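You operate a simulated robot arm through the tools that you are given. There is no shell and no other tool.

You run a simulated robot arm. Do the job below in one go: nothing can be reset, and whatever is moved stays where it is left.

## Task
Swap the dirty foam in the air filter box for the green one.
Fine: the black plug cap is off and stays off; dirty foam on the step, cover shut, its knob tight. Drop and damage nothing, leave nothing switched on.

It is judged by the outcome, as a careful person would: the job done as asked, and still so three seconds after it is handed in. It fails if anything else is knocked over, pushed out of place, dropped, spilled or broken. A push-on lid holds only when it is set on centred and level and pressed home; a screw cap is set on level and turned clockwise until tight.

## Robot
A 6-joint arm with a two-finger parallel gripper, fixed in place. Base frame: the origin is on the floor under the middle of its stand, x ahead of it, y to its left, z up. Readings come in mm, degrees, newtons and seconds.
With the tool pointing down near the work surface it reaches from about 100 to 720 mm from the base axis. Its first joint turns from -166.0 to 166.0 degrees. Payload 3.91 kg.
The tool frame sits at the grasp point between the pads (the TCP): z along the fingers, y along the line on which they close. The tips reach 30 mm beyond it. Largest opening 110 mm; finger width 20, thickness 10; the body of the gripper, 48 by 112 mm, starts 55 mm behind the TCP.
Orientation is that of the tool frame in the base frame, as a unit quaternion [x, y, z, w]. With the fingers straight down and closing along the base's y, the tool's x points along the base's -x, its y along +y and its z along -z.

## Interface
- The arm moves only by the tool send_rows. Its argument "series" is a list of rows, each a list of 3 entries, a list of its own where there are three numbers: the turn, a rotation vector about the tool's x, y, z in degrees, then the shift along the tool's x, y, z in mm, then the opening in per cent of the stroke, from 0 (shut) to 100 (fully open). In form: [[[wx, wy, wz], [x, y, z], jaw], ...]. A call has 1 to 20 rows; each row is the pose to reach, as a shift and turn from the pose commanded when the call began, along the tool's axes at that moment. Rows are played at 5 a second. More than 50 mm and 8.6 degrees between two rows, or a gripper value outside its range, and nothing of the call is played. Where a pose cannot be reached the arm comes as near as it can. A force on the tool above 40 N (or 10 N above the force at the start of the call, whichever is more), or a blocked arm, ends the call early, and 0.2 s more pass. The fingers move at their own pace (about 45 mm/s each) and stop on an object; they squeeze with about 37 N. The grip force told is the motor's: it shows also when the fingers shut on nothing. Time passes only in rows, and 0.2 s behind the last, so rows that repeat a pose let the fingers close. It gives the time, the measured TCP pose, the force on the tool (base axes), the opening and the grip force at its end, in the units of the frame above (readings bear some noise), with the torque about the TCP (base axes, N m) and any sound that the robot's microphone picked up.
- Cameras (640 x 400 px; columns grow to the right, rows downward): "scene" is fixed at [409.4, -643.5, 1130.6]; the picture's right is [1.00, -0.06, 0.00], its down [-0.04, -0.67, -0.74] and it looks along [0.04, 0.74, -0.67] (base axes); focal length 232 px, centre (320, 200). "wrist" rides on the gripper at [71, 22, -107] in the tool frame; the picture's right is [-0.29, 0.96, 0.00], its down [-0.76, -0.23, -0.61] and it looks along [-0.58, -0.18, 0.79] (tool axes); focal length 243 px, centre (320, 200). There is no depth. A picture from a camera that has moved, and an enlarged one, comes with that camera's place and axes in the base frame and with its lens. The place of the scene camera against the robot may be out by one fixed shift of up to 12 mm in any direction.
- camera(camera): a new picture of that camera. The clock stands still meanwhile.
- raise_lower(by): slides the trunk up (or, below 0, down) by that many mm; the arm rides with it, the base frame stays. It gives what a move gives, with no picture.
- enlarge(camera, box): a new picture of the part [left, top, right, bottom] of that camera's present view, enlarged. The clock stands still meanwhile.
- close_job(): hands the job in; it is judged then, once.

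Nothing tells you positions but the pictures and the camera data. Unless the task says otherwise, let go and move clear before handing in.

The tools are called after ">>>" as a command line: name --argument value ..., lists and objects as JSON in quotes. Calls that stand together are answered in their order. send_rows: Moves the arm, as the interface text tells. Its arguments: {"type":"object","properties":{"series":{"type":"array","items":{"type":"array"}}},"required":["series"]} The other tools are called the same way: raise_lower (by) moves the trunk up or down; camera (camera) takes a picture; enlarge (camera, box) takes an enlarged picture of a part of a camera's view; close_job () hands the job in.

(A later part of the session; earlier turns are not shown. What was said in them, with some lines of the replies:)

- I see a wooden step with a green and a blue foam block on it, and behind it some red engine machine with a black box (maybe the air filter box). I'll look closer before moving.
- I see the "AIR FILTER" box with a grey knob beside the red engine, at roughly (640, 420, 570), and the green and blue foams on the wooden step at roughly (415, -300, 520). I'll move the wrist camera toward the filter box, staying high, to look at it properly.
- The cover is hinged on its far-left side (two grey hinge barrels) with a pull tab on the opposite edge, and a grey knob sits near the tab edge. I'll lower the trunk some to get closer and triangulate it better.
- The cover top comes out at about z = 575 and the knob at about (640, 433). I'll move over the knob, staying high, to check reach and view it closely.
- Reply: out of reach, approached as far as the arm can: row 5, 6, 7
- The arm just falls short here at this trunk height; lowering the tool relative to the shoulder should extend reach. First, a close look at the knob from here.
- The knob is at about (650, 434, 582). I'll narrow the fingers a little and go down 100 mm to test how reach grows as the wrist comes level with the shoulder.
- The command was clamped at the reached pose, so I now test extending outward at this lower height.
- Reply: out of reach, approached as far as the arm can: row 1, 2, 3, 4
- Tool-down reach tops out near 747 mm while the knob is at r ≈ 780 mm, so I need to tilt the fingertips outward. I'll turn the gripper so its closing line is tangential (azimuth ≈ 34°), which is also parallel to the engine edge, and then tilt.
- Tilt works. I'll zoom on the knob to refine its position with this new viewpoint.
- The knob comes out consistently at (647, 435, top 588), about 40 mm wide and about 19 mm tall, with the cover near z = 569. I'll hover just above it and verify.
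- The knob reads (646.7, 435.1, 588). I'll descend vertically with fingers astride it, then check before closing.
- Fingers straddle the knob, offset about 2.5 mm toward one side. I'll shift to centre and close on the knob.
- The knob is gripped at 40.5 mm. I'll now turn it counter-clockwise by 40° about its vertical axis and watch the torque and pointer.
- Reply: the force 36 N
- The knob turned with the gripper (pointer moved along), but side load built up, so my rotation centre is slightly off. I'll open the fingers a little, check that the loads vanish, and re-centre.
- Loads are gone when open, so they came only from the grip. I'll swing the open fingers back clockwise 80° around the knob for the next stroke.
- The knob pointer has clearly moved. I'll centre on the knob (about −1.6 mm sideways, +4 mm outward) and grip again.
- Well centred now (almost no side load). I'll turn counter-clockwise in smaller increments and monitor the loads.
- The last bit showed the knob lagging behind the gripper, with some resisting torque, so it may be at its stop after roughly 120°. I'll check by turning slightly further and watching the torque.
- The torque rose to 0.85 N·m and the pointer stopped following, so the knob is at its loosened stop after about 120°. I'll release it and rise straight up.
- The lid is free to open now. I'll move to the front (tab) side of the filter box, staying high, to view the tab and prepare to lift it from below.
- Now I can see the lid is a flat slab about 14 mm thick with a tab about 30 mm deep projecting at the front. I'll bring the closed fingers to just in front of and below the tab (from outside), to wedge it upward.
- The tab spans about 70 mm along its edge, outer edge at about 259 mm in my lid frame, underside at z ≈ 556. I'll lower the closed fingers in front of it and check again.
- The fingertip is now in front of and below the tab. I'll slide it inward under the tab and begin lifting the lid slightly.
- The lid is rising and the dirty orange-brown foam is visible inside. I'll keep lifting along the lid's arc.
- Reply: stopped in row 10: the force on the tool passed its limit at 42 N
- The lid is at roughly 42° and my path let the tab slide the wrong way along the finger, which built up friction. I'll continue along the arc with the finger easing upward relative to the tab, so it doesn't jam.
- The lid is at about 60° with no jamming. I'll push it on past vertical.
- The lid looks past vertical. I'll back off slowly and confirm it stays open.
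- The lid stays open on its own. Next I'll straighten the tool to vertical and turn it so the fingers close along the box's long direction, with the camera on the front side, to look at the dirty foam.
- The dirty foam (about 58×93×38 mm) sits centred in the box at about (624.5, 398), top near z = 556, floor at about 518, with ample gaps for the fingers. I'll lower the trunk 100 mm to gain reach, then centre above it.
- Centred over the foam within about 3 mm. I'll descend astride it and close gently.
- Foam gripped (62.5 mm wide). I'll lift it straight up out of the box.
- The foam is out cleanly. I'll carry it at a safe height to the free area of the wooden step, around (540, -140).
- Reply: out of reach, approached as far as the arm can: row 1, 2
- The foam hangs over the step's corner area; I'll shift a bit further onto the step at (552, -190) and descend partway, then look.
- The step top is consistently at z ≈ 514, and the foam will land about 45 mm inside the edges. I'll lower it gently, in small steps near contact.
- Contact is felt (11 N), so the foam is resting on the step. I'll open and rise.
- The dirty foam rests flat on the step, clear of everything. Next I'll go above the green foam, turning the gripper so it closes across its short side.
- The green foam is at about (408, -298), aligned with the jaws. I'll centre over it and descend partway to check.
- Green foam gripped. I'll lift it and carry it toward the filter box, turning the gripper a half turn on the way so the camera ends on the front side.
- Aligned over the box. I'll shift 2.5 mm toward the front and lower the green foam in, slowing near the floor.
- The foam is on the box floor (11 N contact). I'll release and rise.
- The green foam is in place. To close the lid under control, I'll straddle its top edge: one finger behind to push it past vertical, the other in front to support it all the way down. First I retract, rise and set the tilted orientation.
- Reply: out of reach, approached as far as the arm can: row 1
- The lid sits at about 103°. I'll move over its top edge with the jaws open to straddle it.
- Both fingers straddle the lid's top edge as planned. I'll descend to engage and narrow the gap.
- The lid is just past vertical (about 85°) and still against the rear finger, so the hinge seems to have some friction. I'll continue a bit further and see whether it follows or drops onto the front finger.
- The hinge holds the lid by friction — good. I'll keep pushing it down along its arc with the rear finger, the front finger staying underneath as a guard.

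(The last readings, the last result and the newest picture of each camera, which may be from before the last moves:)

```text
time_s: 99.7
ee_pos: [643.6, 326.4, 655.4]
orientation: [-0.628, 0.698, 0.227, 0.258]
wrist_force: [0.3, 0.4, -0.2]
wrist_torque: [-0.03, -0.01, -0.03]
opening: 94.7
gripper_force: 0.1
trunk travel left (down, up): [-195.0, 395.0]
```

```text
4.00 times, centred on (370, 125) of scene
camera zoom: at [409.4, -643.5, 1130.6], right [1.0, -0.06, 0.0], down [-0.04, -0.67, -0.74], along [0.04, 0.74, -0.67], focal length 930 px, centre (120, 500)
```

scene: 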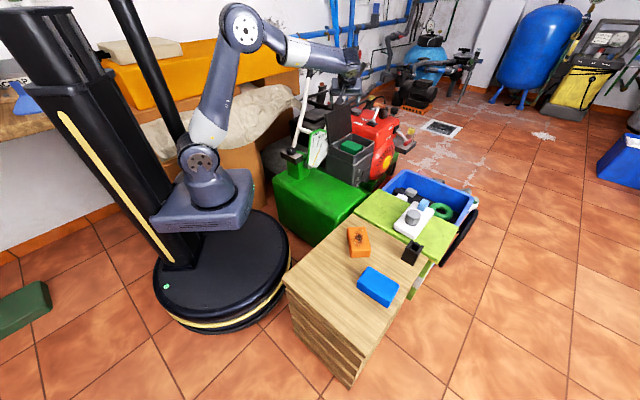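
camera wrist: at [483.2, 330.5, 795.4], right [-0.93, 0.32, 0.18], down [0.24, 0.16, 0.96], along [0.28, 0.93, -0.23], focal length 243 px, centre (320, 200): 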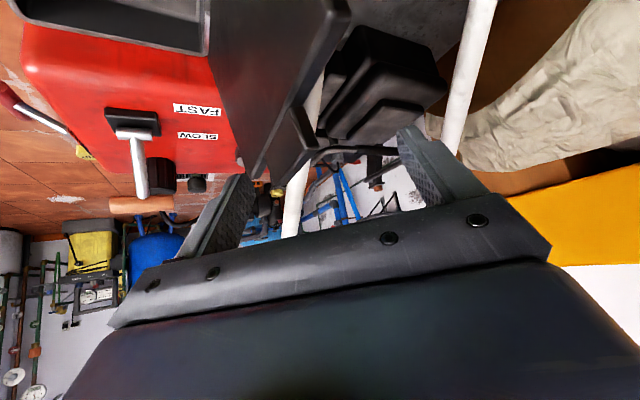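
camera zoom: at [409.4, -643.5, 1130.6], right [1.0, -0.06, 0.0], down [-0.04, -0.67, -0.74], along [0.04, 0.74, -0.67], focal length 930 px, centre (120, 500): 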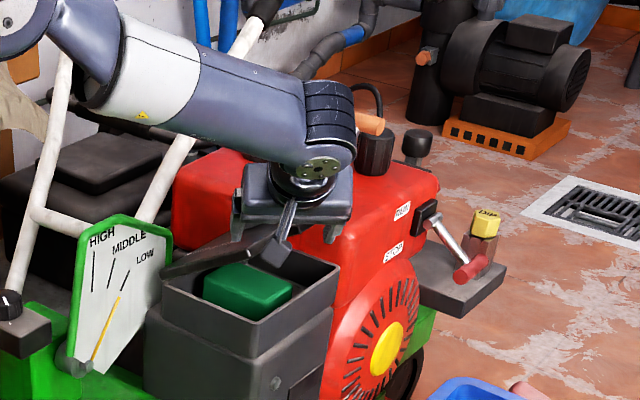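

The lid stays at about 30° by friction with nothing touching it. I'll back the fingers out upward, close them, and then press the lid down from above.

>>> send_rows --series '[[[0, 0, 0], [-2.9, -7.8, -13.3], 86], [[0, 0, 0], [-16, -9, -30], 86], [[0, 0, 0], [-30, -10.3, -48.7], 86], [[0, 0, 0], [-44.2, -11.6, -67.4], 86], [[0, 0, 0], [-44.2, -11.6, -67.4], 86]]'

>>> enlarge --camera "wrist" --box '[180, 0, 500, 240]'

>>> enlarge --camera "scene" --box '[310, 75, 430, 175]'

```text
time_s: 100.9
ee_pos: [654.6, 314.9, 735.7]
orientation: [-0.628, 0.698, 0.227, 0.258]
wrist_force: [0.2, -1.1, -0.4]
wrist_torque: [0.01, 0.0, 0.02]
opening: 94.5
gripper_force: 0.0
trunk travel left (down, up): [-195.0, 395.0]
```

```text
1.67 times, centred on (340, 120) of wrist
camera zoom: at [616.9, 194.7, 772.1], right [-0.93, 0.33, 0.18], down [0.24, 0.16, 0.96], along [0.28, 0.93, -0.23], focal length 404 px, centre (287, 333)
```

zoom: 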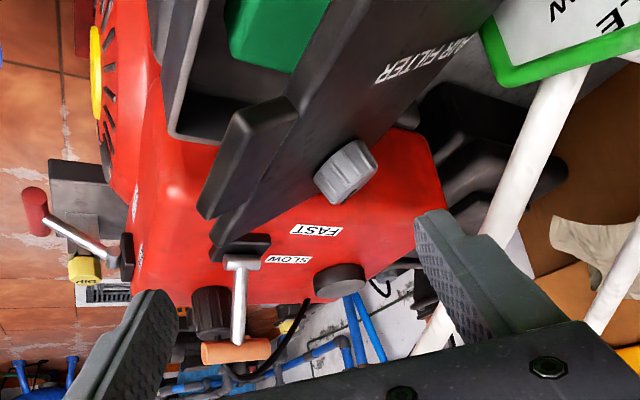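

```text
4.00 times, centred on (370, 125) of scene
camera zoom: at [409.4, -643.5, 1130.6], right [1.0, -0.06, 0.0], down [-0.04, -0.67, -0.74], along [0.04, 0.74, -0.67], focal length 930 px, centre (120, 500)
```

zoom: 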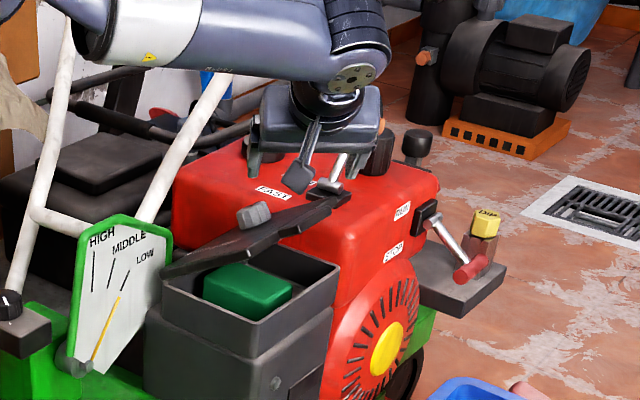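

>>> send_rows --series '[[[0, 0, 0], [-3, 1, 10], 60], [[0, 0, 0], [-5, 1.5, 20], 30], [[0, 0, 0], [-8, 2, 37], 0], [[0, 0, 0], [-10.2, 2.6, 54.3], 0], [[0, 0, 0], [-10.2, 2.6, 54.3], 0], [[0, 0, 0], [-10.2, 2.6, 54.3], 0]]'

>>> enlarge --camera "wrist" --box '[180, 0, 500, 240]'

>>> enlarge --camera "scene" --box '[325, 90, 405, 150]'

```text
time_s: 102.3
ee_pos: [655.7, 357.4, 701.1]
orientation: [-0.628, 0.698, 0.227, 0.258]
wrist_force: [-0.3, 0.6, 0.2]
wrist_torque: [-0.05, 0.01, -0.03]
opening: 0.1
gripper_force: 26.3
trunk travel left (down, up): [-195.0, 395.0]
```

```text
1.67 times, centred on (340, 120) of wrist
camera zoom: at [619.4, 237.0, 737.3], right [-0.93, 0.33, 0.18], down [0.24, 0.16, 0.96], along [0.28, 0.93, -0.23], focal length 404 px, centre (287, 333)
```

zoom: 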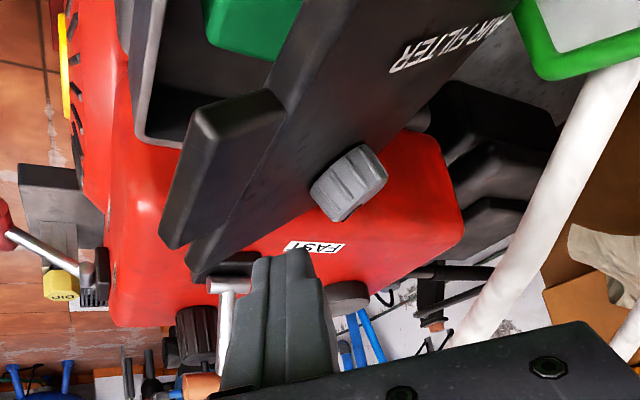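

```text
6.67 times, centred on (365, 120) of scene
camera zoom: at [409.4, -643.5, 1130.6], right [1.0, -0.06, 0.0], down [-0.04, -0.67, -0.74], along [0.04, 0.74, -0.67], focal length 1550 px, centre (20, 733)
```

zoom: 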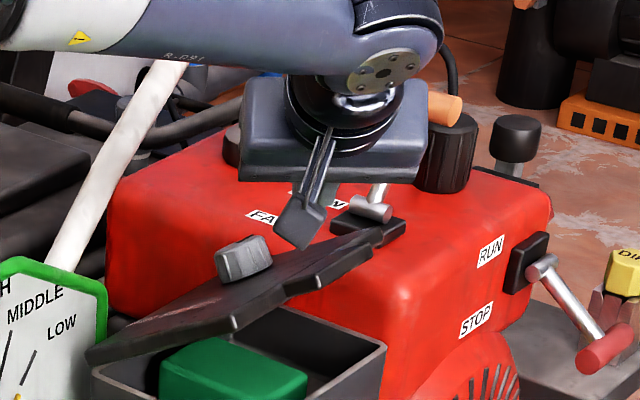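

>>> send_rows --series '[[[0, 0, 0], [8, 2, 12], 0], [[0, 0, 0], [16.2, 3.9, 24.2], 0], [[0, 0, 0], [23.4, 1.6, 30], 0], [[0, 0, 0], [30.6, -0.7, 35.6], 0], [[0, 0, 0], [40.1, -4.2, 42.4], 0], [[0, 0, 0], [49.7, -7.8, 49.2], 0], [[0, 0, 0], [49.7, -7.8, 49.2], 0]]'

>>> enlarge --camera "wrist" --box '[180, 0, 500, 240]'

>>> enlarge --camera "scene" --box '[325, 90, 405, 150]'

```text
time_s: 103.9
ee_pos: [661.3, 351.1, 631.3]
orientation: [-0.628, 0.699, 0.225, 0.259]
wrist_force: [-0.4, 0.0, 0.2]
wrist_torque: [0.0, -0.03, 0.01]
opening: 0.2
gripper_force: 36.8
trunk travel left (down, up): [-195.0, 395.0]
```

```text
1.67 times, centred on (340, 120) of wrist
camera zoom: at [625.8, 230.6, 667.8], right [-0.93, 0.32, 0.18], down [0.24, 0.16, 0.96], along [0.28, 0.93, -0.23], focal length 404 px, centre (287, 333)
```

zoom: 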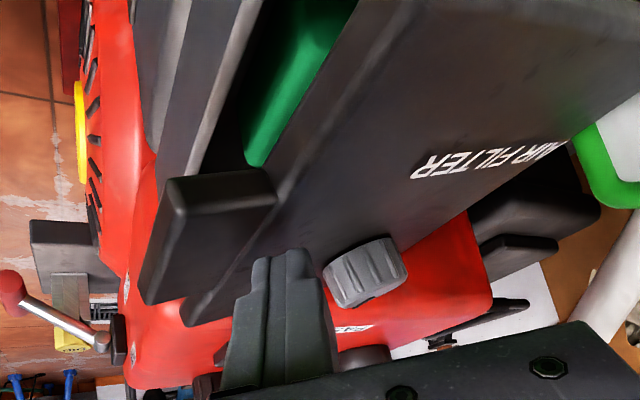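

```text
6.67 times, centred on (365, 120) of scene
camera zoom: at [409.4, -643.5, 1130.6], right [1.0, -0.06, 0.0], down [-0.04, -0.67, -0.74], along [0.04, 0.74, -0.67], focal length 1550 px, centre (20, 733)
```

zoom: 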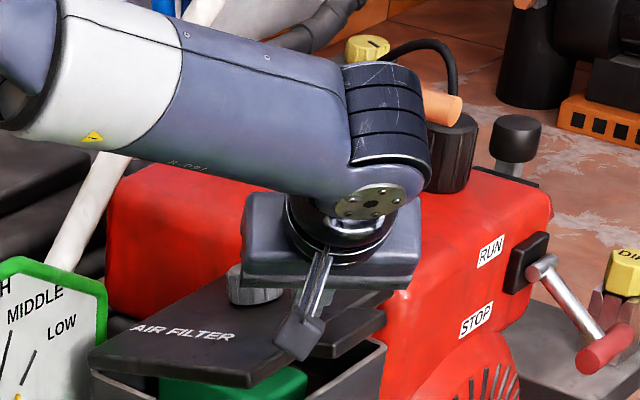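

>>> send_rows --series '[[[0, 0, 0], [7.2, -1.9, 6.3], 0], [[0, 0, 0], [14.4, -3.7, 12.7], 0], [[0, 0, 0], [18.6, -4.3, 17], 0], [[0, 0, 0], [22.9, -4.9, 21.2], 0], [[0, 0, 0], [22.9, -4.9, 21.2], 0]]'

>>> send_rows --series '[[[0, 0, 0], [1.3, 0, 1.5], 0], [[0, 0, 0], [2.6, 0, 3.1], 0], [[0, 0, 0], [2.6, 0, 3.1], 0]]'

>>> enlarge --camera "wrist" --box '[180, 0, 500, 240]'

>>> enlarge --camera "scene" --box '[325, 110, 405, 170]'

```text
time_s: 105.1
ee_pos: [667.4, 346.9, 600.4]
orientation: [-0.628, 0.698, 0.228, 0.259]
wrist_force: [0.6, 1.1, 0.0]
wrist_torque: [-0.02, -0.01, 0.01]
opening: 0.2
gripper_force: 37.0
trunk travel left (down, up): [-195.0, 395.0]
```

```text
time_s: 105.9
ee_pos: [668.3, 346.8, 596.2]
orientation: [-0.627, 0.699, 0.226, 0.259]
wrist_force: [0.4, -0.8, 2.7]
wrist_torque: [0.0, 0.02, -0.05]
opening: 0.1
gripper_force: 37.0
trunk travel left (down, up): [-195.0, 395.0]
```

```text
1.67 times, centred on (340, 120) of wrist
camera zoom: at [631.1, 226.3, 632.9], right [-0.93, 0.33, 0.18], down [0.24, 0.16, 0.96], along [0.28, 0.93, -0.23], focal length 404 px, centre (287, 333)
```

zoom: 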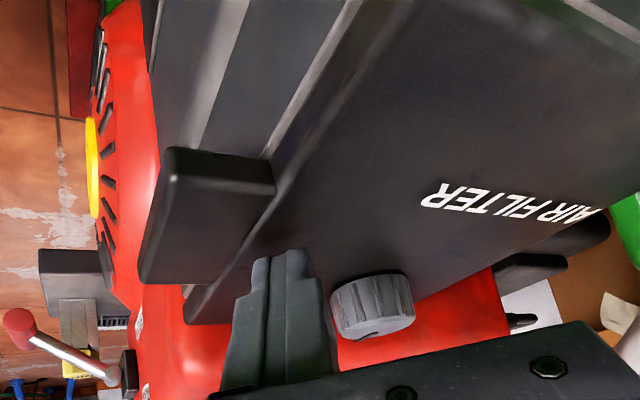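

```text
6.67 times, centred on (365, 140) of scene
camera zoom: at [409.4, -643.5, 1130.6], right [1.0, -0.06, 0.0], down [-0.04, -0.67, -0.74], along [0.04, 0.74, -0.67], focal length 1550 px, centre (20, 600)
```

zoom: 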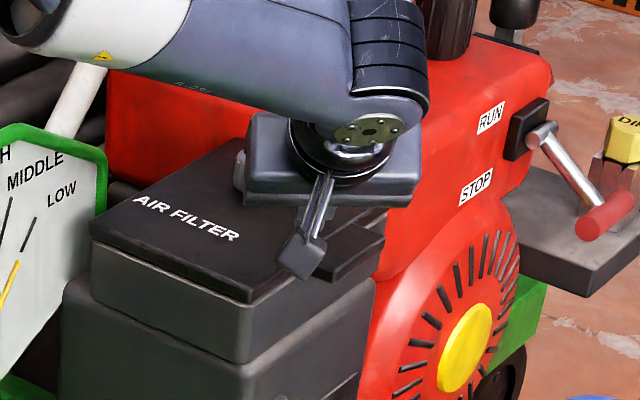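

The lid looks shut. I'll press a little more to seat it fully.

>>> send_rows --series '[[[0, 0, 0], [0.7, 0, 0.8], 0], [[0, 0, 0], [1.3, 0, 1.5], 0], [[0, 0, 0], [1.3, 0, 1.5], 0]]'

```text
time_s: 106.7
ee_pos: [668.0, 346.6, 596.8]
orientation: [-0.628, 0.698, 0.227, 0.26]
wrist_force: [-1.2, -0.2, 10.8]
wrist_torque: [0.15, 0.06, 0.18]
opening: 0.2
gripper_force: 37.5
trunk travel left (down, up): [-195.0, 395.0]
```

The lid is fully down (10.8 N, top at z ≈ 567). Now I'll rise and set up above the knob, tilt 20°, ready to turn it clockwise.

>>> send_rows --series '[[[0, 0, 0], [-19.3, 0, -23], 0], [[0, 0, 0], [-40, 0, -47.5], 20], [[0, 0, 0], [-64.3, 0, -76.6], 40], [[0, 5, 0], [-64.3, 0, -76.6], 60], [[0, 10, 0], [-64.3, 0, -76.6], 60], [[0, 15, 0], [-64.3, 0, -76.6], 60], [[0, 20, 0], [-64.3, 0, -76.6], 60], [[0, 20, 0], [-64.3, 0, -76.6], 60]]'

>>> send_rows --series '[[[1.7, 0, 4.7], [0, 0, 0], 60], [[3.42, 0, 9.4], [0, 0, 0], 60], [[3.42, 0, 9.4], [0, 0, 0], 60]]'

>>> camera --camera "wrist"

>>> enlarge --camera "scene" --box '[310, 75, 430, 175]'

```text
time_s: 108.5
ee_pos: [666.5, 344.2, 693.9]
orientation: [-0.657, 0.733, 0.113, 0.133]
wrist_force: [-0.5, -0.4, 0.4]
wrist_torque: [0.02, 0.01, 0.0]
opening: 65.9
gripper_force: 0.0
trunk travel left (down, up): [-195.0, 395.0]
```

```text
time_s: 109.3
ee_pos: [668.3, 345.5, 694.3]
orientation: [-0.591, 0.787, 0.102, 0.143]
wrist_force: [0.0, -0.2, 0.5]
wrist_torque: [-0.03, -0.02, -0.01]
opening: 65.5
gripper_force: 0.0
trunk travel left (down, up): [-195.0, 395.0]
```

```text
taken
camera wrist: at [616.0, 252.1, 771.2], right [-0.84, 0.53, 0.09], down [0.36, 0.42, 0.84], along [0.4, 0.74, -0.54], focal length 243 px, centre (320, 200)
```

wrist: 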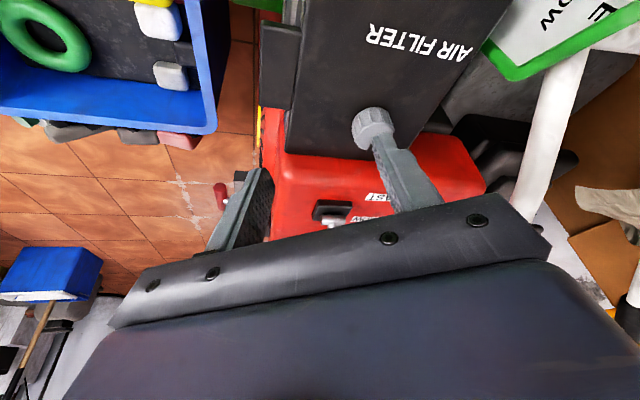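

```text
4.00 times, centred on (370, 125) of scene
camera zoom: at [409.4, -643.5, 1130.6], right [1.0, -0.06, 0.0], down [-0.04, -0.67, -0.74], along [0.04, 0.74, -0.67], focal length 930 px, centre (120, 500)
```

zoom: 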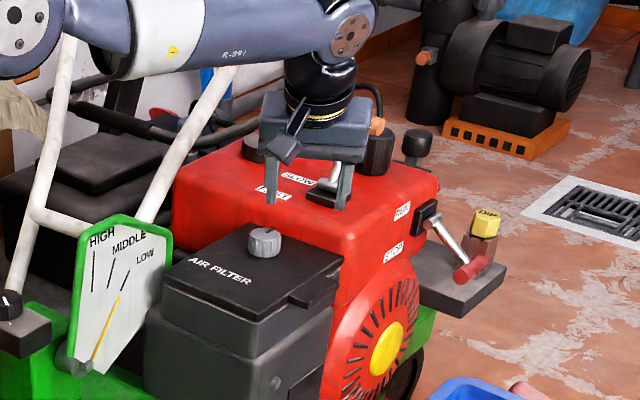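

>>> send_rows --series '[[[0, 0, 0], [-20, 14.5, 15], 60], [[0, 0, 0], [-40, 29, 35], 60], [[0, 0, 0], [-54.7, 43.4, 55], 60], [[0, 0, 0], [-54.7, 43.4, 66.8], 60], [[0, 0, 0], [-54.7, 43.4, 66.8], 60]]'

>>> enlarge --camera "wrist" --box '[200, 60, 440, 220]'

```text
time_s: 110.5
ee_pos: [645.0, 428.4, 649.6]
orientation: [-0.591, 0.787, 0.103, 0.143]
wrist_force: [1.3, -0.7, -0.1]
wrist_torque: [0.0, 0.02, -0.01]
opening: 65.9
gripper_force: 0.1
trunk travel left (down, up): [-195.0, 395.0]
```

```text
2.50 times, centred on (320, 140) of wrist
camera zoom: at [594.3, 335.7, 726.1], right [-0.84, 0.53, 0.09], down [0.36, 0.42, 0.84], along [0.4, 0.74, -0.54], focal length 606 px, centre (320, 350)
```

zoom: 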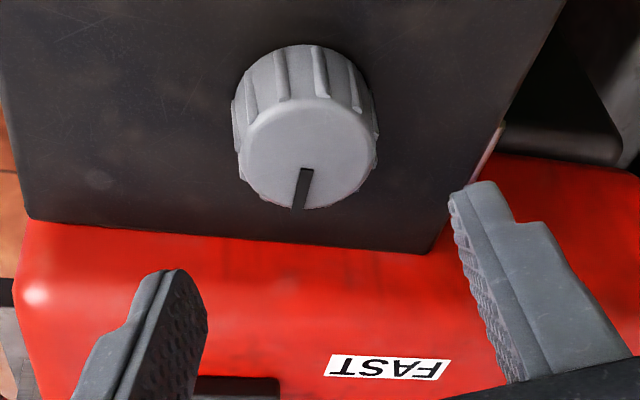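

Knob seen well centred (offset 1.5 mm). I'll descend and grip it.

>>> send_rows --series '[[[0, 0, 0], [4.2, 0.5, 10.4], 60], [[0, 0, 0], [8.3, 1, 20.7], 60], [[0, 0, 0], [12.5, 1.5, 31], 60], [[0, 0, 0], [16.6, 1.5, 41.4], 60], [[0, 0, 0], [16.6, 1.5, 41.4], 60]]'

>>> enlarge --camera "wrist" --box '[200, 60, 440, 220]'

```text
time_s: 111.7
ee_pos: [645.4, 428.0, 605.4]
orientation: [-0.591, 0.787, 0.103, 0.143]
wrist_force: [-0.3, -0.1, -0.1]
wrist_torque: [0.03, -0.01, -0.02]
opening: 66.0
gripper_force: 0.1
trunk travel left (down, up): [-195.0, 395.0]
```

```text
2.50 times, centred on (320, 140) of wrist
camera zoom: at [593.1, 335.1, 681.6], right [-0.84, 0.53, 0.09], down [0.36, 0.42, 0.84], along [0.4, 0.74, -0.54], focal length 606 px, centre (320, 350)
```

zoom: 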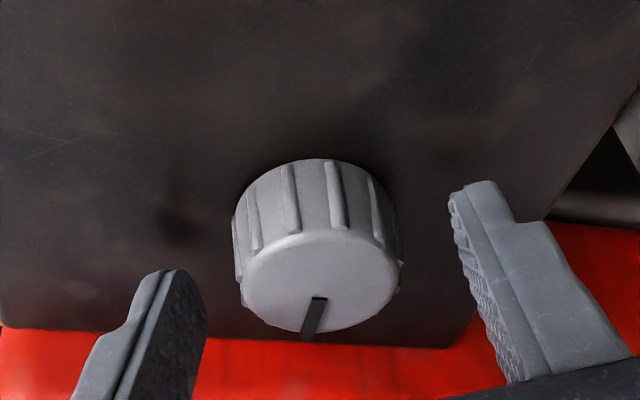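

>>> send_rows --series '[[[0, 0, 0], [-2, -0.8, 1], 50], [[0, 0, 0], [-2, -0.8, 1], 40], [[0, 0, 0], [-2, -0.8, 1], 25], [[0, 0, 0], [-2, -0.8, 1], 25], [[0, 0, 0], [-2, -0.8, 1], 25]]'

>>> enlarge --camera "wrist" --box '[200, 60, 440, 220]'

```text
time_s: 112.9
ee_pos: [645.4, 430.8, 606.2]
orientation: [-0.591, 0.787, 0.103, 0.143]
wrist_force: [-7.1, 1.9, 1.2]
wrist_torque: [0.06, 0.23, 0.07]
opening: 40.5
gripper_force: 45.0
trunk travel left (down, up): [-195.0, 395.0]
```

```text
2.50 times, centred on (320, 140) of wrist
camera zoom: at [594.0, 337.4, 681.6], right [-0.84, 0.53, 0.09], down [0.36, 0.42, 0.84], along [0.4, 0.74, -0.54], focal length 606 px, centre (320, 350)
```

zoom: 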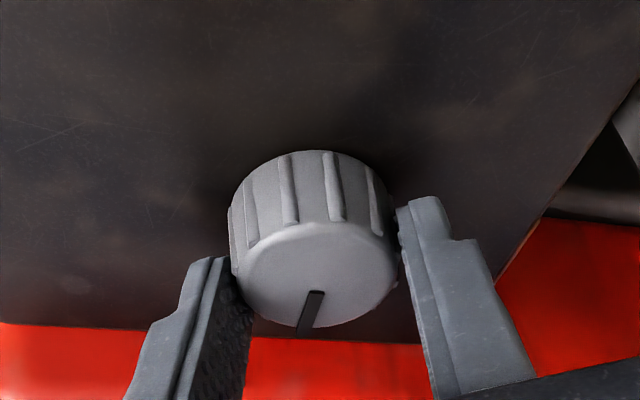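

Gripped with a small offset (7 N); I'll correct it and turn clockwise in 20° increments, watching loads.

>>> send_rows --series '[[[1.71, 0, 4.7], [-0.02, 1.2, 0], 25], [[3.42, 0, 9.4], [-0.09, 1.8, 0], 25], [[5.13, 0, 14.1], [-0.2, 2.3, 0.07], 25], [[6.84, 0, 18.8], [-0.35, 2.8, 0.13], 25], [[6.84, 0, 18.8], [-0.35, 2.8, 0.13], 25]]'

>>> enlarge --camera "wrist" --box '[200, 60, 440, 220]'

```text
time_s: 114.1
ee_pos: [643.3, 432.0, 605.4]
orientation: [-0.445, 0.878, 0.077, 0.16]
wrist_force: [-1.1, 2.5, -0.8]
wrist_torque: [-0.36, -0.12, -0.02]
opening: 40.2
gripper_force: 45.2
trunk travel left (down, up): [-195.0, 395.0]
```

```text
2.50 times, centred on (320, 140) of wrist
camera zoom: at [563.4, 360.9, 681.4], right [-0.61, 0.79, 0.1], down [0.48, 0.27, 0.84], along [0.63, 0.56, -0.54], focal length 606 px, centre (320, 350)
```

zoom: 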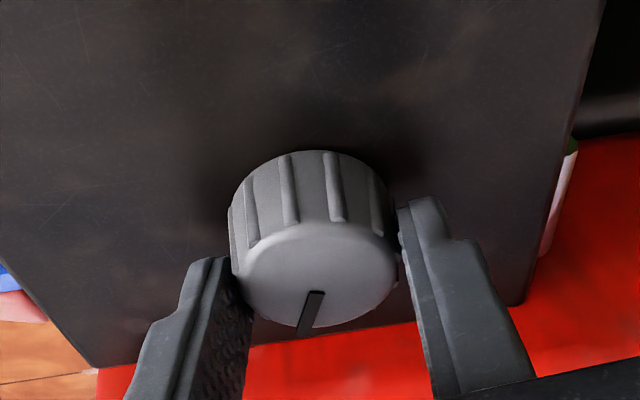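

Low loads and the knob follows. Continuing clockwise.

>>> send_rows --series '[[[1.71, 0, 4.7], [-0.02, 0.6, 0], 25], [[3.42, 0, 9.4], [-0.09, 1.2, 0], 25], [[5.13, 0, 14.1], [-0.2, 1.7, 0.07], 25], [[6.84, 0, 18.8], [-0.35, 2.2, 0.13], 25], [[6.84, 0, 18.8], [-0.35, 2.2, 0.13], 25]]'

>>> send_rows --series '[[[1.71, 0, 4.7], [-0.02, 0.5, 0], 25], [[3.42, 0, 9.4], [-0.09, 1.1, 0], 25], [[5.13, 0, 14.1], [-0.2, 1.6, 0.07], 25], [[6.84, 0, 18.8], [-0.35, 2.1, 0.13], 25], [[6.84, 0, 18.8], [-0.35, 2.1, 0.13], 25]]'

>>> enlarge --camera "wrist" --box '[200, 60, 440, 220]'

```text
time_s: 115.3
ee_pos: [642.9, 432.7, 605.8]
orientation: [-0.286, 0.942, 0.05, 0.171]
wrist_force: [7.1, -2.0, -0.5]
wrist_torque: [-0.08, -0.41, -0.01]
opening: 40.5
gripper_force: 45.1
trunk travel left (down, up): [-195.0, 395.0]
```

```text
time_s: 116.5
ee_pos: [642.0, 433.3, 606.1]
orientation: [-0.117, 0.977, 0.021, 0.177]
wrist_force: [7.4, -11.9, 5.7]
wrist_torque: [-0.67, 0.24, -0.06]
opening: 40.0
gripper_force: 45.2
trunk travel left (down, up): [-195.0, 395.0]
```

```text
2.50 times, centred on (320, 140) of wrist
camera zoom: at [534.7, 430.7, 681.5], right [0.04, 0.99, 0.1], down [0.54, -0.11, 0.84], along [0.84, 0.02, -0.54], focal length 606 px, centre (320, 350)
```

zoom: 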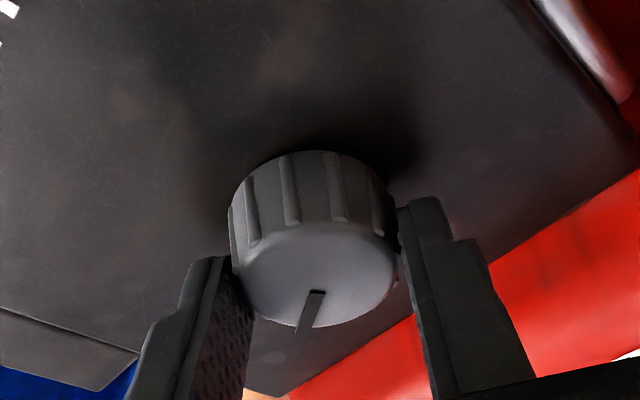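

>>> send_rows --series '[[[1.71, 0, 4.7], [0, -0.6, 0], 25], [[3.42, 0, 9.4], [0, -0.1, 0], 25], [[5.13, 0, 14.1], [-0.1, 0.3, 0], 25], [[6.84, 0, 18.8], [-0.2, 0.7, 0], 25], [[6.84, 0, 18.8], [-0.2, 0.7, 0], 25]]'

>>> enlarge --camera "wrist" --box '[200, 60, 440, 220]'

```text
time_s: 117.7
ee_pos: [641.5, 436.1, 604.9]
orientation: [0.054, 0.982, -0.007, 0.178]
wrist_force: [12.2, -5.7, 4.9]
wrist_torque: [-0.16, -0.51, -0.01]
opening: 39.9
gripper_force: 44.8
trunk travel left (down, up): [-195.0, 395.0]
```

```text
2.50 times, centred on (320, 140) of wrist
camera zoom: at [539.6, 468.3, 681.6], right [0.38, 0.92, 0.11], down [0.47, -0.29, 0.83], along [0.8, -0.26, -0.54], focal length 606 px, centre (320, 350)
```

zoom: 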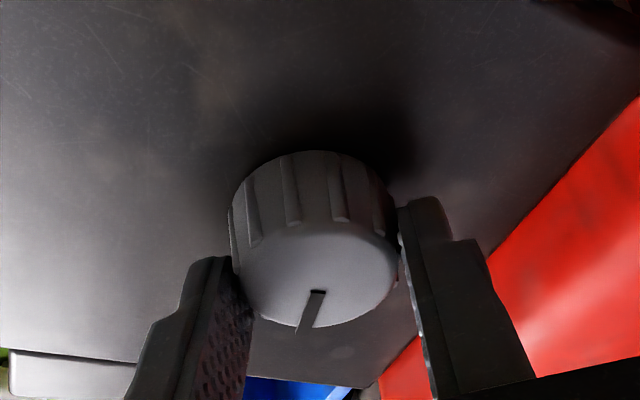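

>>> send_rows --series '[[[1.71, 0, 4.7], [0, 0.3, 0], 25], [[3.42, 0, 9.4], [0, 0.8, 0], 25], [[5.13, 0, 14.1], [0, 1.2, 0], 25], [[6.84, 0, 18.8], [-0.2, 1.7, 0], 25], [[6.84, 0, 18.8], [-0.2, 1.7, 0], 25]]'

>>> enlarge --camera "wrist" --box '[200, 60, 440, 220]'

```text
time_s: 118.9
ee_pos: [642.1, 436.3, 604.2]
orientation: [0.224, 0.958, -0.036, 0.173]
wrist_force: [13.3, -2.3, 6.2]
wrist_torque: [-0.36, -0.84, 0.04]
opening: 40.1
gripper_force: 44.8
trunk travel left (down, up): [-195.0, 395.0]
```

```text
2.50 times, centred on (320, 140) of wrist
camera zoom: at [557.2, 502.3, 682.0], right [0.67, 0.74, 0.11], down [0.34, -0.43, 0.83], along [0.66, -0.52, -0.54], focal length 606 px, centre (320, 350)
```

zoom: 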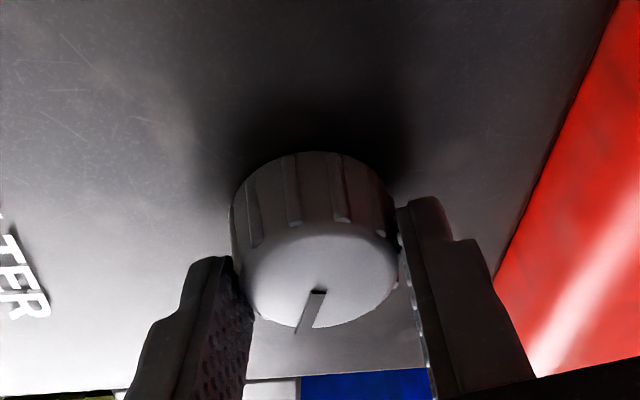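

About 100° done, roughly 20° to go before the original tight position. I'll release, swing back and regrip.

>>> send_rows --series '[[[0, 0, 0], [0, 0, 0], 50], [[0, 0, 0], [0, 0, 0], 50], [[0, 0, 0], [0, 0, 0], 50]]'

>>> enlarge --camera "wrist" --box '[200, 60, 440, 220]'

```text
time_s: 119.7
ee_pos: [641.5, 437.1, 604.6]
orientation: [0.224, 0.958, -0.037, 0.173]
wrist_force: [0.1, -0.3, 0.6]
wrist_torque: [-0.05, -0.01, -0.03]
opening: 55.1
gripper_force: 0.0
trunk travel left (down, up): [-195.0, 395.0]
```

```text
2.50 times, centred on (320, 140) of wrist
camera zoom: at [556.5, 502.7, 681.5], right [0.67, 0.74, 0.11], down [0.35, -0.43, 0.83], along [0.66, -0.52, -0.54], focal length 606 px, centre (320, 350)
```

zoom: 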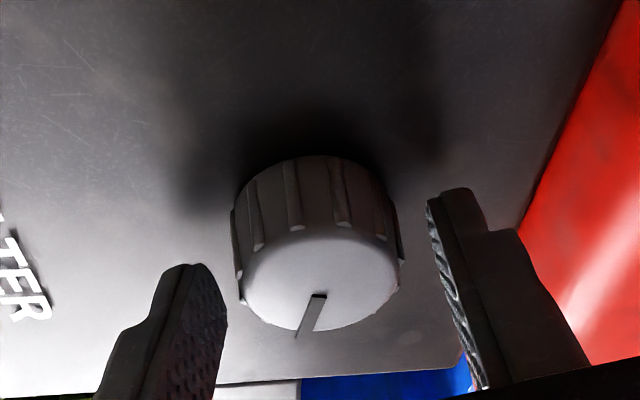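

>>> send_rows --series '[[[-2.74, 0, -7.52], [-0.26, -0.99, 0.09], 50], [[-5.47, 0, -15.04], [-0.62, -1.97, 0.22], 50], [[-8.21, 0, -22.56], [-1.09, -2.91, 0.4], 50], [[-10.94, 0, -30.07], [-1.68, -3.81, 0.61], 50], [[-13.68, 0, -37.59], [-2.35, -4.64, 0.86], 50], [[-16.42, 0, -45.11], [-3.11, -5.39, 1.13], 50], [[-19.15, 0, -52.63], [-3.95, -6.05, 1.43], 50], [[-21.89, 0, -60.14], [-4.85, -6.61, 1.77], 50], [[-24.62, 0, -67.66], [-5.8, -7.07, 2.11], 50], [[-27.36, 0, -75.18], [-6.79, -7.41, 2.47], 50], [[-27.36, 0, -75.18], [-6.79, -7.41, 2.47], 50]]'

>>> enlarge --camera "wrist" --box '[200, 60, 440, 220]'

```text
time_s: 122.1
ee_pos: [643.9, 425.8, 605.2]
orientation: [-0.446, 0.878, 0.078, 0.159]
wrist_force: [0.5, -1.0, -0.1]
wrist_torque: [0.01, 0.02, 0.03]
opening: 55.1
gripper_force: 0.0
trunk travel left (down, up): [-195.0, 395.0]
```

```text
2.50 times, centred on (320, 140) of wrist
camera zoom: at [564.0, 356.7, 681.8], right [-0.61, 0.78, 0.1], down [0.48, 0.27, 0.84], along [0.63, 0.56, -0.54], focal length 606 px, centre (320, 350)
```

zoom: 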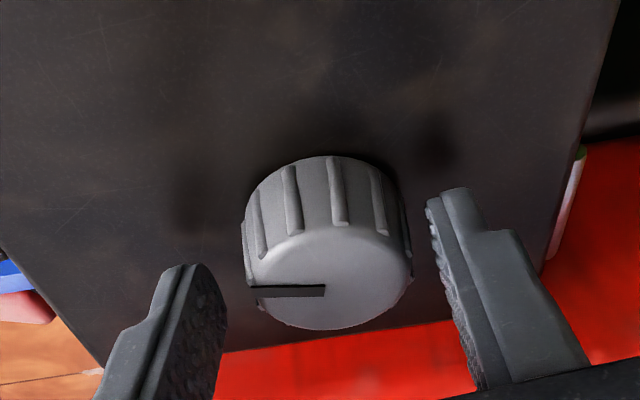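

>>> send_rows --series '[[[0, 0, 0], [0, 2, 0], 50], [[0, 0, 0], [0, 2, 0.5], 40], [[0, 0, 0], [0, 2, 0.5], 25], [[0, 0, 0], [0, 2, 0.5], 25], [[0, 0, 0], [0, 2, 0.5], 25]]'

>>> enlarge --camera "wrist" --box '[200, 60, 440, 220]'

```text
time_s: 123.3
ee_pos: [642.1, 428.9, 604.7]
orientation: [-0.445, 0.878, 0.078, 0.159]
wrist_force: [-6.1, 1.3, 0.4]
wrist_torque: [-0.06, 0.28, 0.06]
opening: 40.2
gripper_force: 44.9
trunk travel left (down, up): [-195.0, 395.0]
```

```text
2.50 times, centred on (320, 140) of wrist
camera zoom: at [562.2, 358.7, 681.6], right [-0.61, 0.79, 0.1], down [0.48, 0.27, 0.84], along [0.63, 0.56, -0.54], focal length 606 px, centre (320, 350)
```

zoom: 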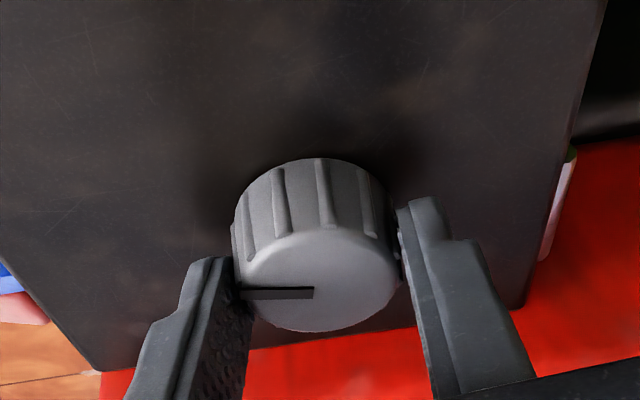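

Good grip. Turning clockwise 20°, then small steps while watching for the tightening torque.

>>> send_rows --series '[[[1.71, 0, 4.7], [0, 1.1, 0], 25], [[3.42, 0, 9.4], [-0.09, 1.6, 0], 25], [[5.13, 0, 14.1], [-0.2, 2.1, 0.07], 25], [[5.13, 0, 14.1], [-0.2, 2.1, 0.07], 25]]'

>>> send_rows --series '[[[1.71, 0, 4.7], [0, 0.5, 0], 25], [[2.74, 0, 7.52], [0, 0.9, 0], 25], [[2.74, 0, 7.52], [0, 0.9, 0], 25]]'

>>> enlarge --camera "wrist" --box '[200, 60, 440, 220]'

```text
time_s: 124.3
ee_pos: [641.2, 431.0, 605.6]
orientation: [-0.326, 0.928, 0.058, 0.168]
wrist_force: [-5.9, 5.3, 1.9]
wrist_torque: [0.04, 0.35, 0.04]
opening: 40.2
gripper_force: 45.2
trunk travel left (down, up): [-195.0, 395.0]
```

```text
time_s: 125.1
ee_pos: [639.9, 431.7, 605.4]
orientation: [-0.261, 0.949, 0.046, 0.172]
wrist_force: [-13.8, 4.5, 4.9]
wrist_torque: [0.04, 0.9, 0.38]
opening: 40.4
gripper_force: 45.0
trunk travel left (down, up): [-195.0, 395.0]
```

```text
2.50 times, centred on (320, 140) of wrist
camera zoom: at [538.5, 396.9, 681.6], right [-0.25, 0.96, 0.1], down [0.55, 0.06, 0.84], along [0.8, 0.27, -0.54], focal length 606 px, centre (320, 350)
```

zoom: 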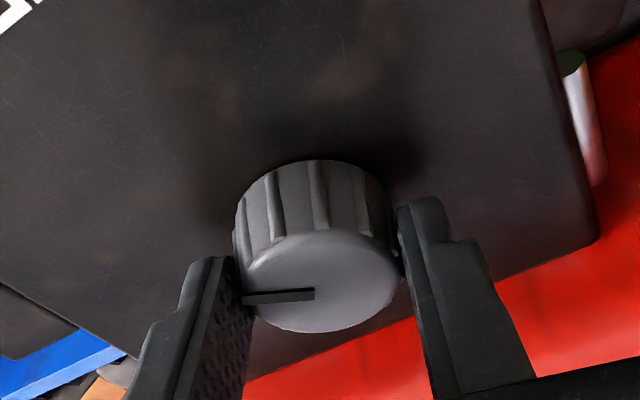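

The torque is rising (0.38 N·m). A little further clockwise to make it tight.

>>> send_rows --series '[[[1.37, 0, 3.76], [0, 1.3, 0], 25], [[2.74, 0, 7.52], [0, 1.8, 0], 25], [[2.74, 0, 7.52], [0, 1.8, 0], 25]]'

>>> enlarge --camera "wrist" --box '[200, 60, 440, 220]'

```text
time_s: 125.9
ee_pos: [640.8, 431.0, 605.1]
orientation: [-0.193, 0.964, 0.035, 0.176]
wrist_force: [-1.5, 4.6, 2.5]
wrist_torque: [0.2, -0.35, 0.84]
opening: 39.6
gripper_force: 44.8
trunk travel left (down, up): [-195.0, 395.0]
```

```text
2.50 times, centred on (320, 140) of wrist
camera zoom: at [535.3, 412.8, 681.3], right [-0.12, 0.99, 0.1], down [0.55, -0.02, 0.84], along [0.83, 0.15, -0.54], focal length 606 px, centre (320, 350)
```

zoom: 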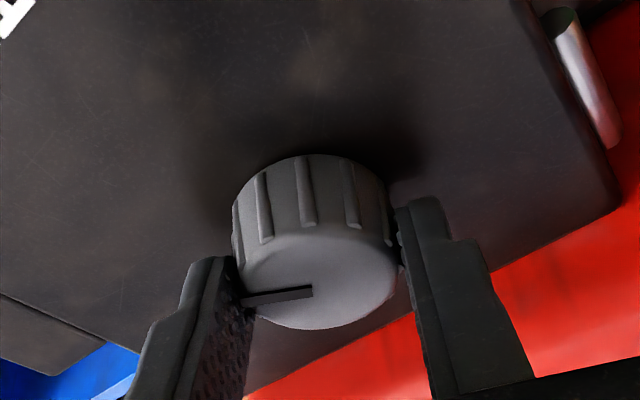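

The torque reached 0.84 N·m and the knob no longer follows, with its pointer back at the original direction (about −77°): tight. I'll release, check that it doesn't spring back, and rise clear.

>>> send_rows --series '[[[0, 0, 0], [0, 0, 0], 45], [[0, 0, 0], [0, 0, 0], 55], [[0, 0, 0], [0, 0, 0], 55]]'

>>> enlarge --camera "wrist" --box '[200, 60, 440, 220]'

```text
time_s: 126.7
ee_pos: [640.5, 431.9, 604.7]
orientation: [-0.193, 0.965, 0.034, 0.175]
wrist_force: [-0.2, 0.0, -0.4]
wrist_torque: [0.01, 0.03, 0.01]
opening: 60.3
gripper_force: 0.1
trunk travel left (down, up): [-195.0, 395.0]
```

```text
2.50 times, centred on (320, 140) of wrist
camera zoom: at [534.9, 412.8, 680.9], right [-0.12, 0.99, 0.1], down [0.55, -0.02, 0.84], along [0.83, 0.15, -0.54], focal length 606 px, centre (320, 350)
```

zoom: 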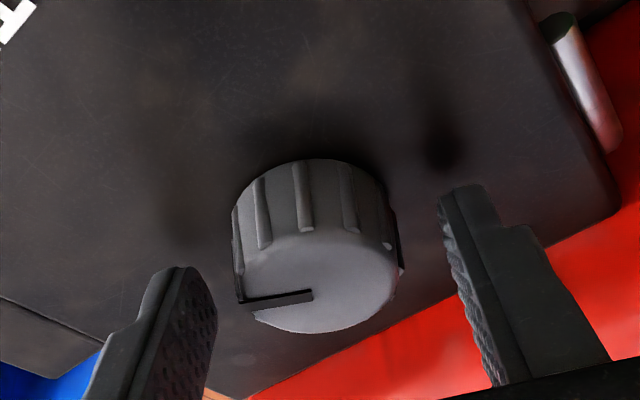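

>>> send_rows --series '[[[0, 0, 0], [-6.8, 0, -18.8], 60], [[0, 0, 0], [-13.7, 0, -37.6], 60], [[0, 0, 0], [-27.4, 0, -75.2], 60], [[0, 0, 0], [-34, 0, -94], 60], [[0, 0, 0], [-34, 0, -94], 60]]'

>>> camera --camera "wrist"

>>> enlarge --camera "scene" --box '[310, 75, 430, 175]'

```text
time_s: 127.9
ee_pos: [639.6, 432.8, 704.8]
orientation: [-0.192, 0.965, 0.034, 0.175]
wrist_force: [0.1, 0.1, -0.5]
wrist_torque: [-0.03, 0.0, -0.02]
opening: 65.8
gripper_force: 0.1
trunk travel left (down, up): [-195.0, 395.0]
```

```text
taken
camera wrist: at [533.0, 412.7, 781.7], right [-0.12, 0.99, 0.1], down [0.55, -0.02, 0.84], along [0.83, 0.15, -0.54], focal length 243 px, centre (320, 200)
```

wrist: 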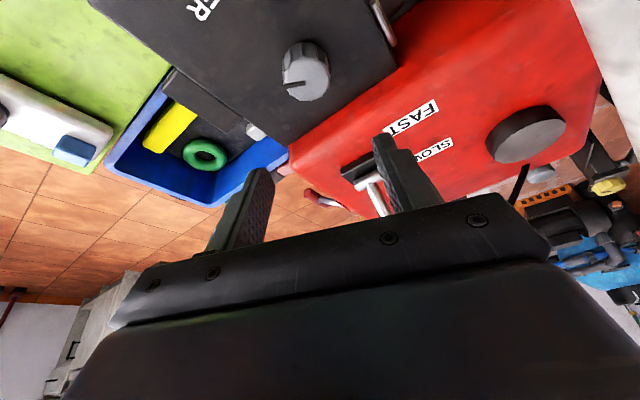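

```text
4.00 times, centred on (370, 125) of scene
camera zoom: at [409.4, -643.5, 1130.6], right [1.0, -0.06, 0.0], down [-0.04, -0.67, -0.74], along [0.04, 0.74, -0.67], focal length 930 px, centre (120, 500)
```

zoom: 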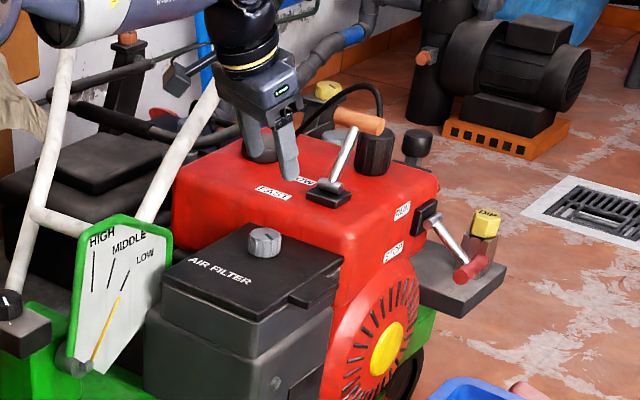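

The cover is shut and the knob is in its tight position. I'll retract the arm clear of the machine and do a final check of the whole scene.

>>> send_rows --series '[[[0, 0, 0], [10, -3, -35], 60], [[0, 0, 0], [38, -11, -62], 60], [[0, 0, 0], [66, -19, -88], 60], [[0, 0, 0], [94, -27, -112], 60], [[0, 0, 0], [121, -35, -134], 60], [[0, 0, 0], [147.2, -42.9, -154.7], 60], [[0, 0, 0], [147.2, -42.9, -154.7], 60]]'

>>> camera --camera "scene"

>>> camera --camera "wrist"

>>> enlarge --camera "scene" --box '[270, 160, 490, 320]'

>>> enlarge --camera "scene" --box '[325, 100, 425, 180]'

```text
time_s: 129.5
ee_pos: [478.1, 319.4, 797.7]
orientation: [-0.193, 0.965, 0.034, 0.175]
wrist_force: [-0.1, -0.1, 0.1]
wrist_torque: [0.02, 0.02, 0.0]
opening: 66.1
gripper_force: 0.0
trunk travel left (down, up): [-195.0, 395.0]
```

```text
taken
```

scene: 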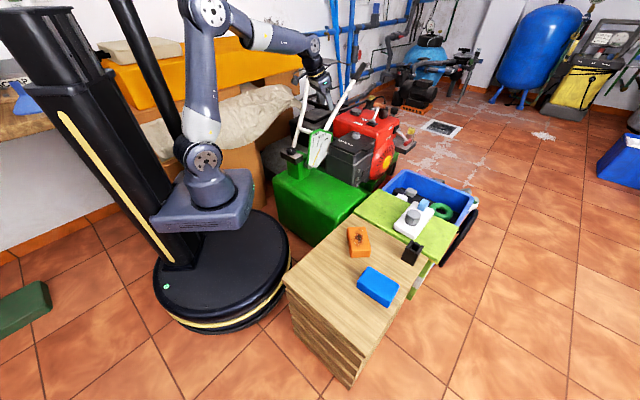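

```text
taken
camera wrist: at [372.1, 298.7, 873.4], right [-0.12, 0.99, 0.1], down [0.55, -0.02, 0.84], along [0.83, 0.15, -0.54], focal length 243 px, centre (320, 200)
```

wrist: 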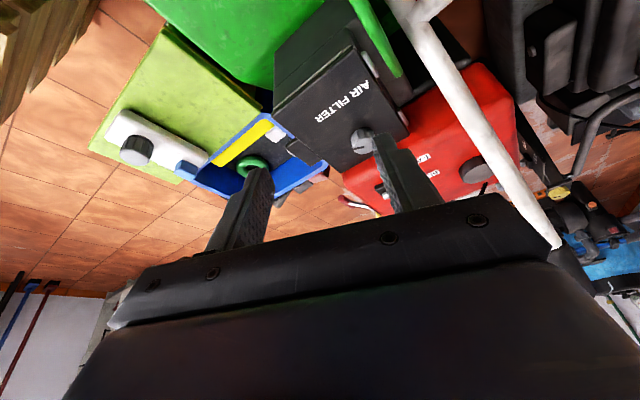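

```text
2.50 times, centred on (380, 240) of scene
camera zoom: at [409.4, -643.5, 1130.6], right [1.0, -0.06, 0.0], down [-0.04, -0.67, -0.74], along [0.04, 0.74, -0.67], focal length 581 px, centre (170, 100)
```

zoom: 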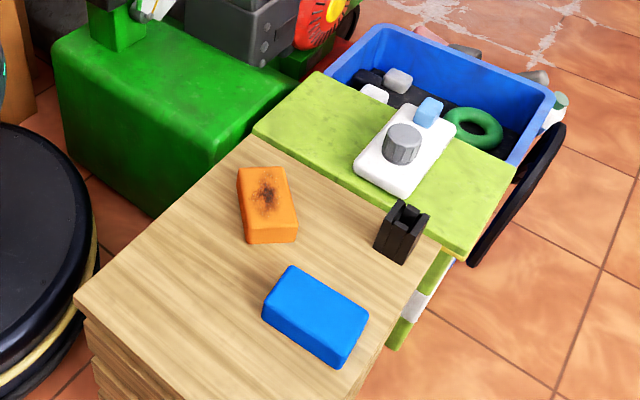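

```text
5.00 times, centred on (375, 140) of scene
camera zoom: at [409.4, -643.5, 1130.6], right [1.0, -0.06, 0.0], down [-0.04, -0.67, -0.74], along [0.04, 0.74, -0.67], focal length 1162 px, centre (45, 500)
```

zoom: 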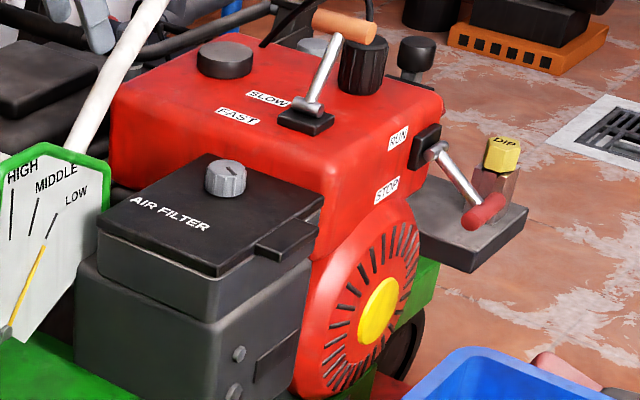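

The dirty foam is on the step and the green foam is in the box. The cover is shut, and the knob is tight at its original pointer direction. The plug cap, blue foam, levers and everything else are where they were, and the arm is clear with nothing in the gripper, so I'll hand the job in.

>>> close_job

```text
The job is handed in.
```

I swapped the foam and handed the job in; I haven't had a verdict back yet.

- **Foam:** the dirty foam lies flat on the step, and the green foam rests on the floor of the filter box.
- **Cover:** it is shut. I pressed it down until it met firm resistance, with its top back at closed height.
- **Knob:** I turned it clockwise until it would go no further. Its pointer is back where it started, and it did not spring back on release.
- **Other things:** the black plug cap is still off and untouched. Nothing was dropped or knocked over. I didn't touch any switch or lever, and the engine lever looks as it did at the start.

One thing that didn't go smoothly: while lifting the cover, the finger jammed against the tab and the arm stopped itself at 42 N. I changed the path and it opened freely, and I saw no damage in the pictures.
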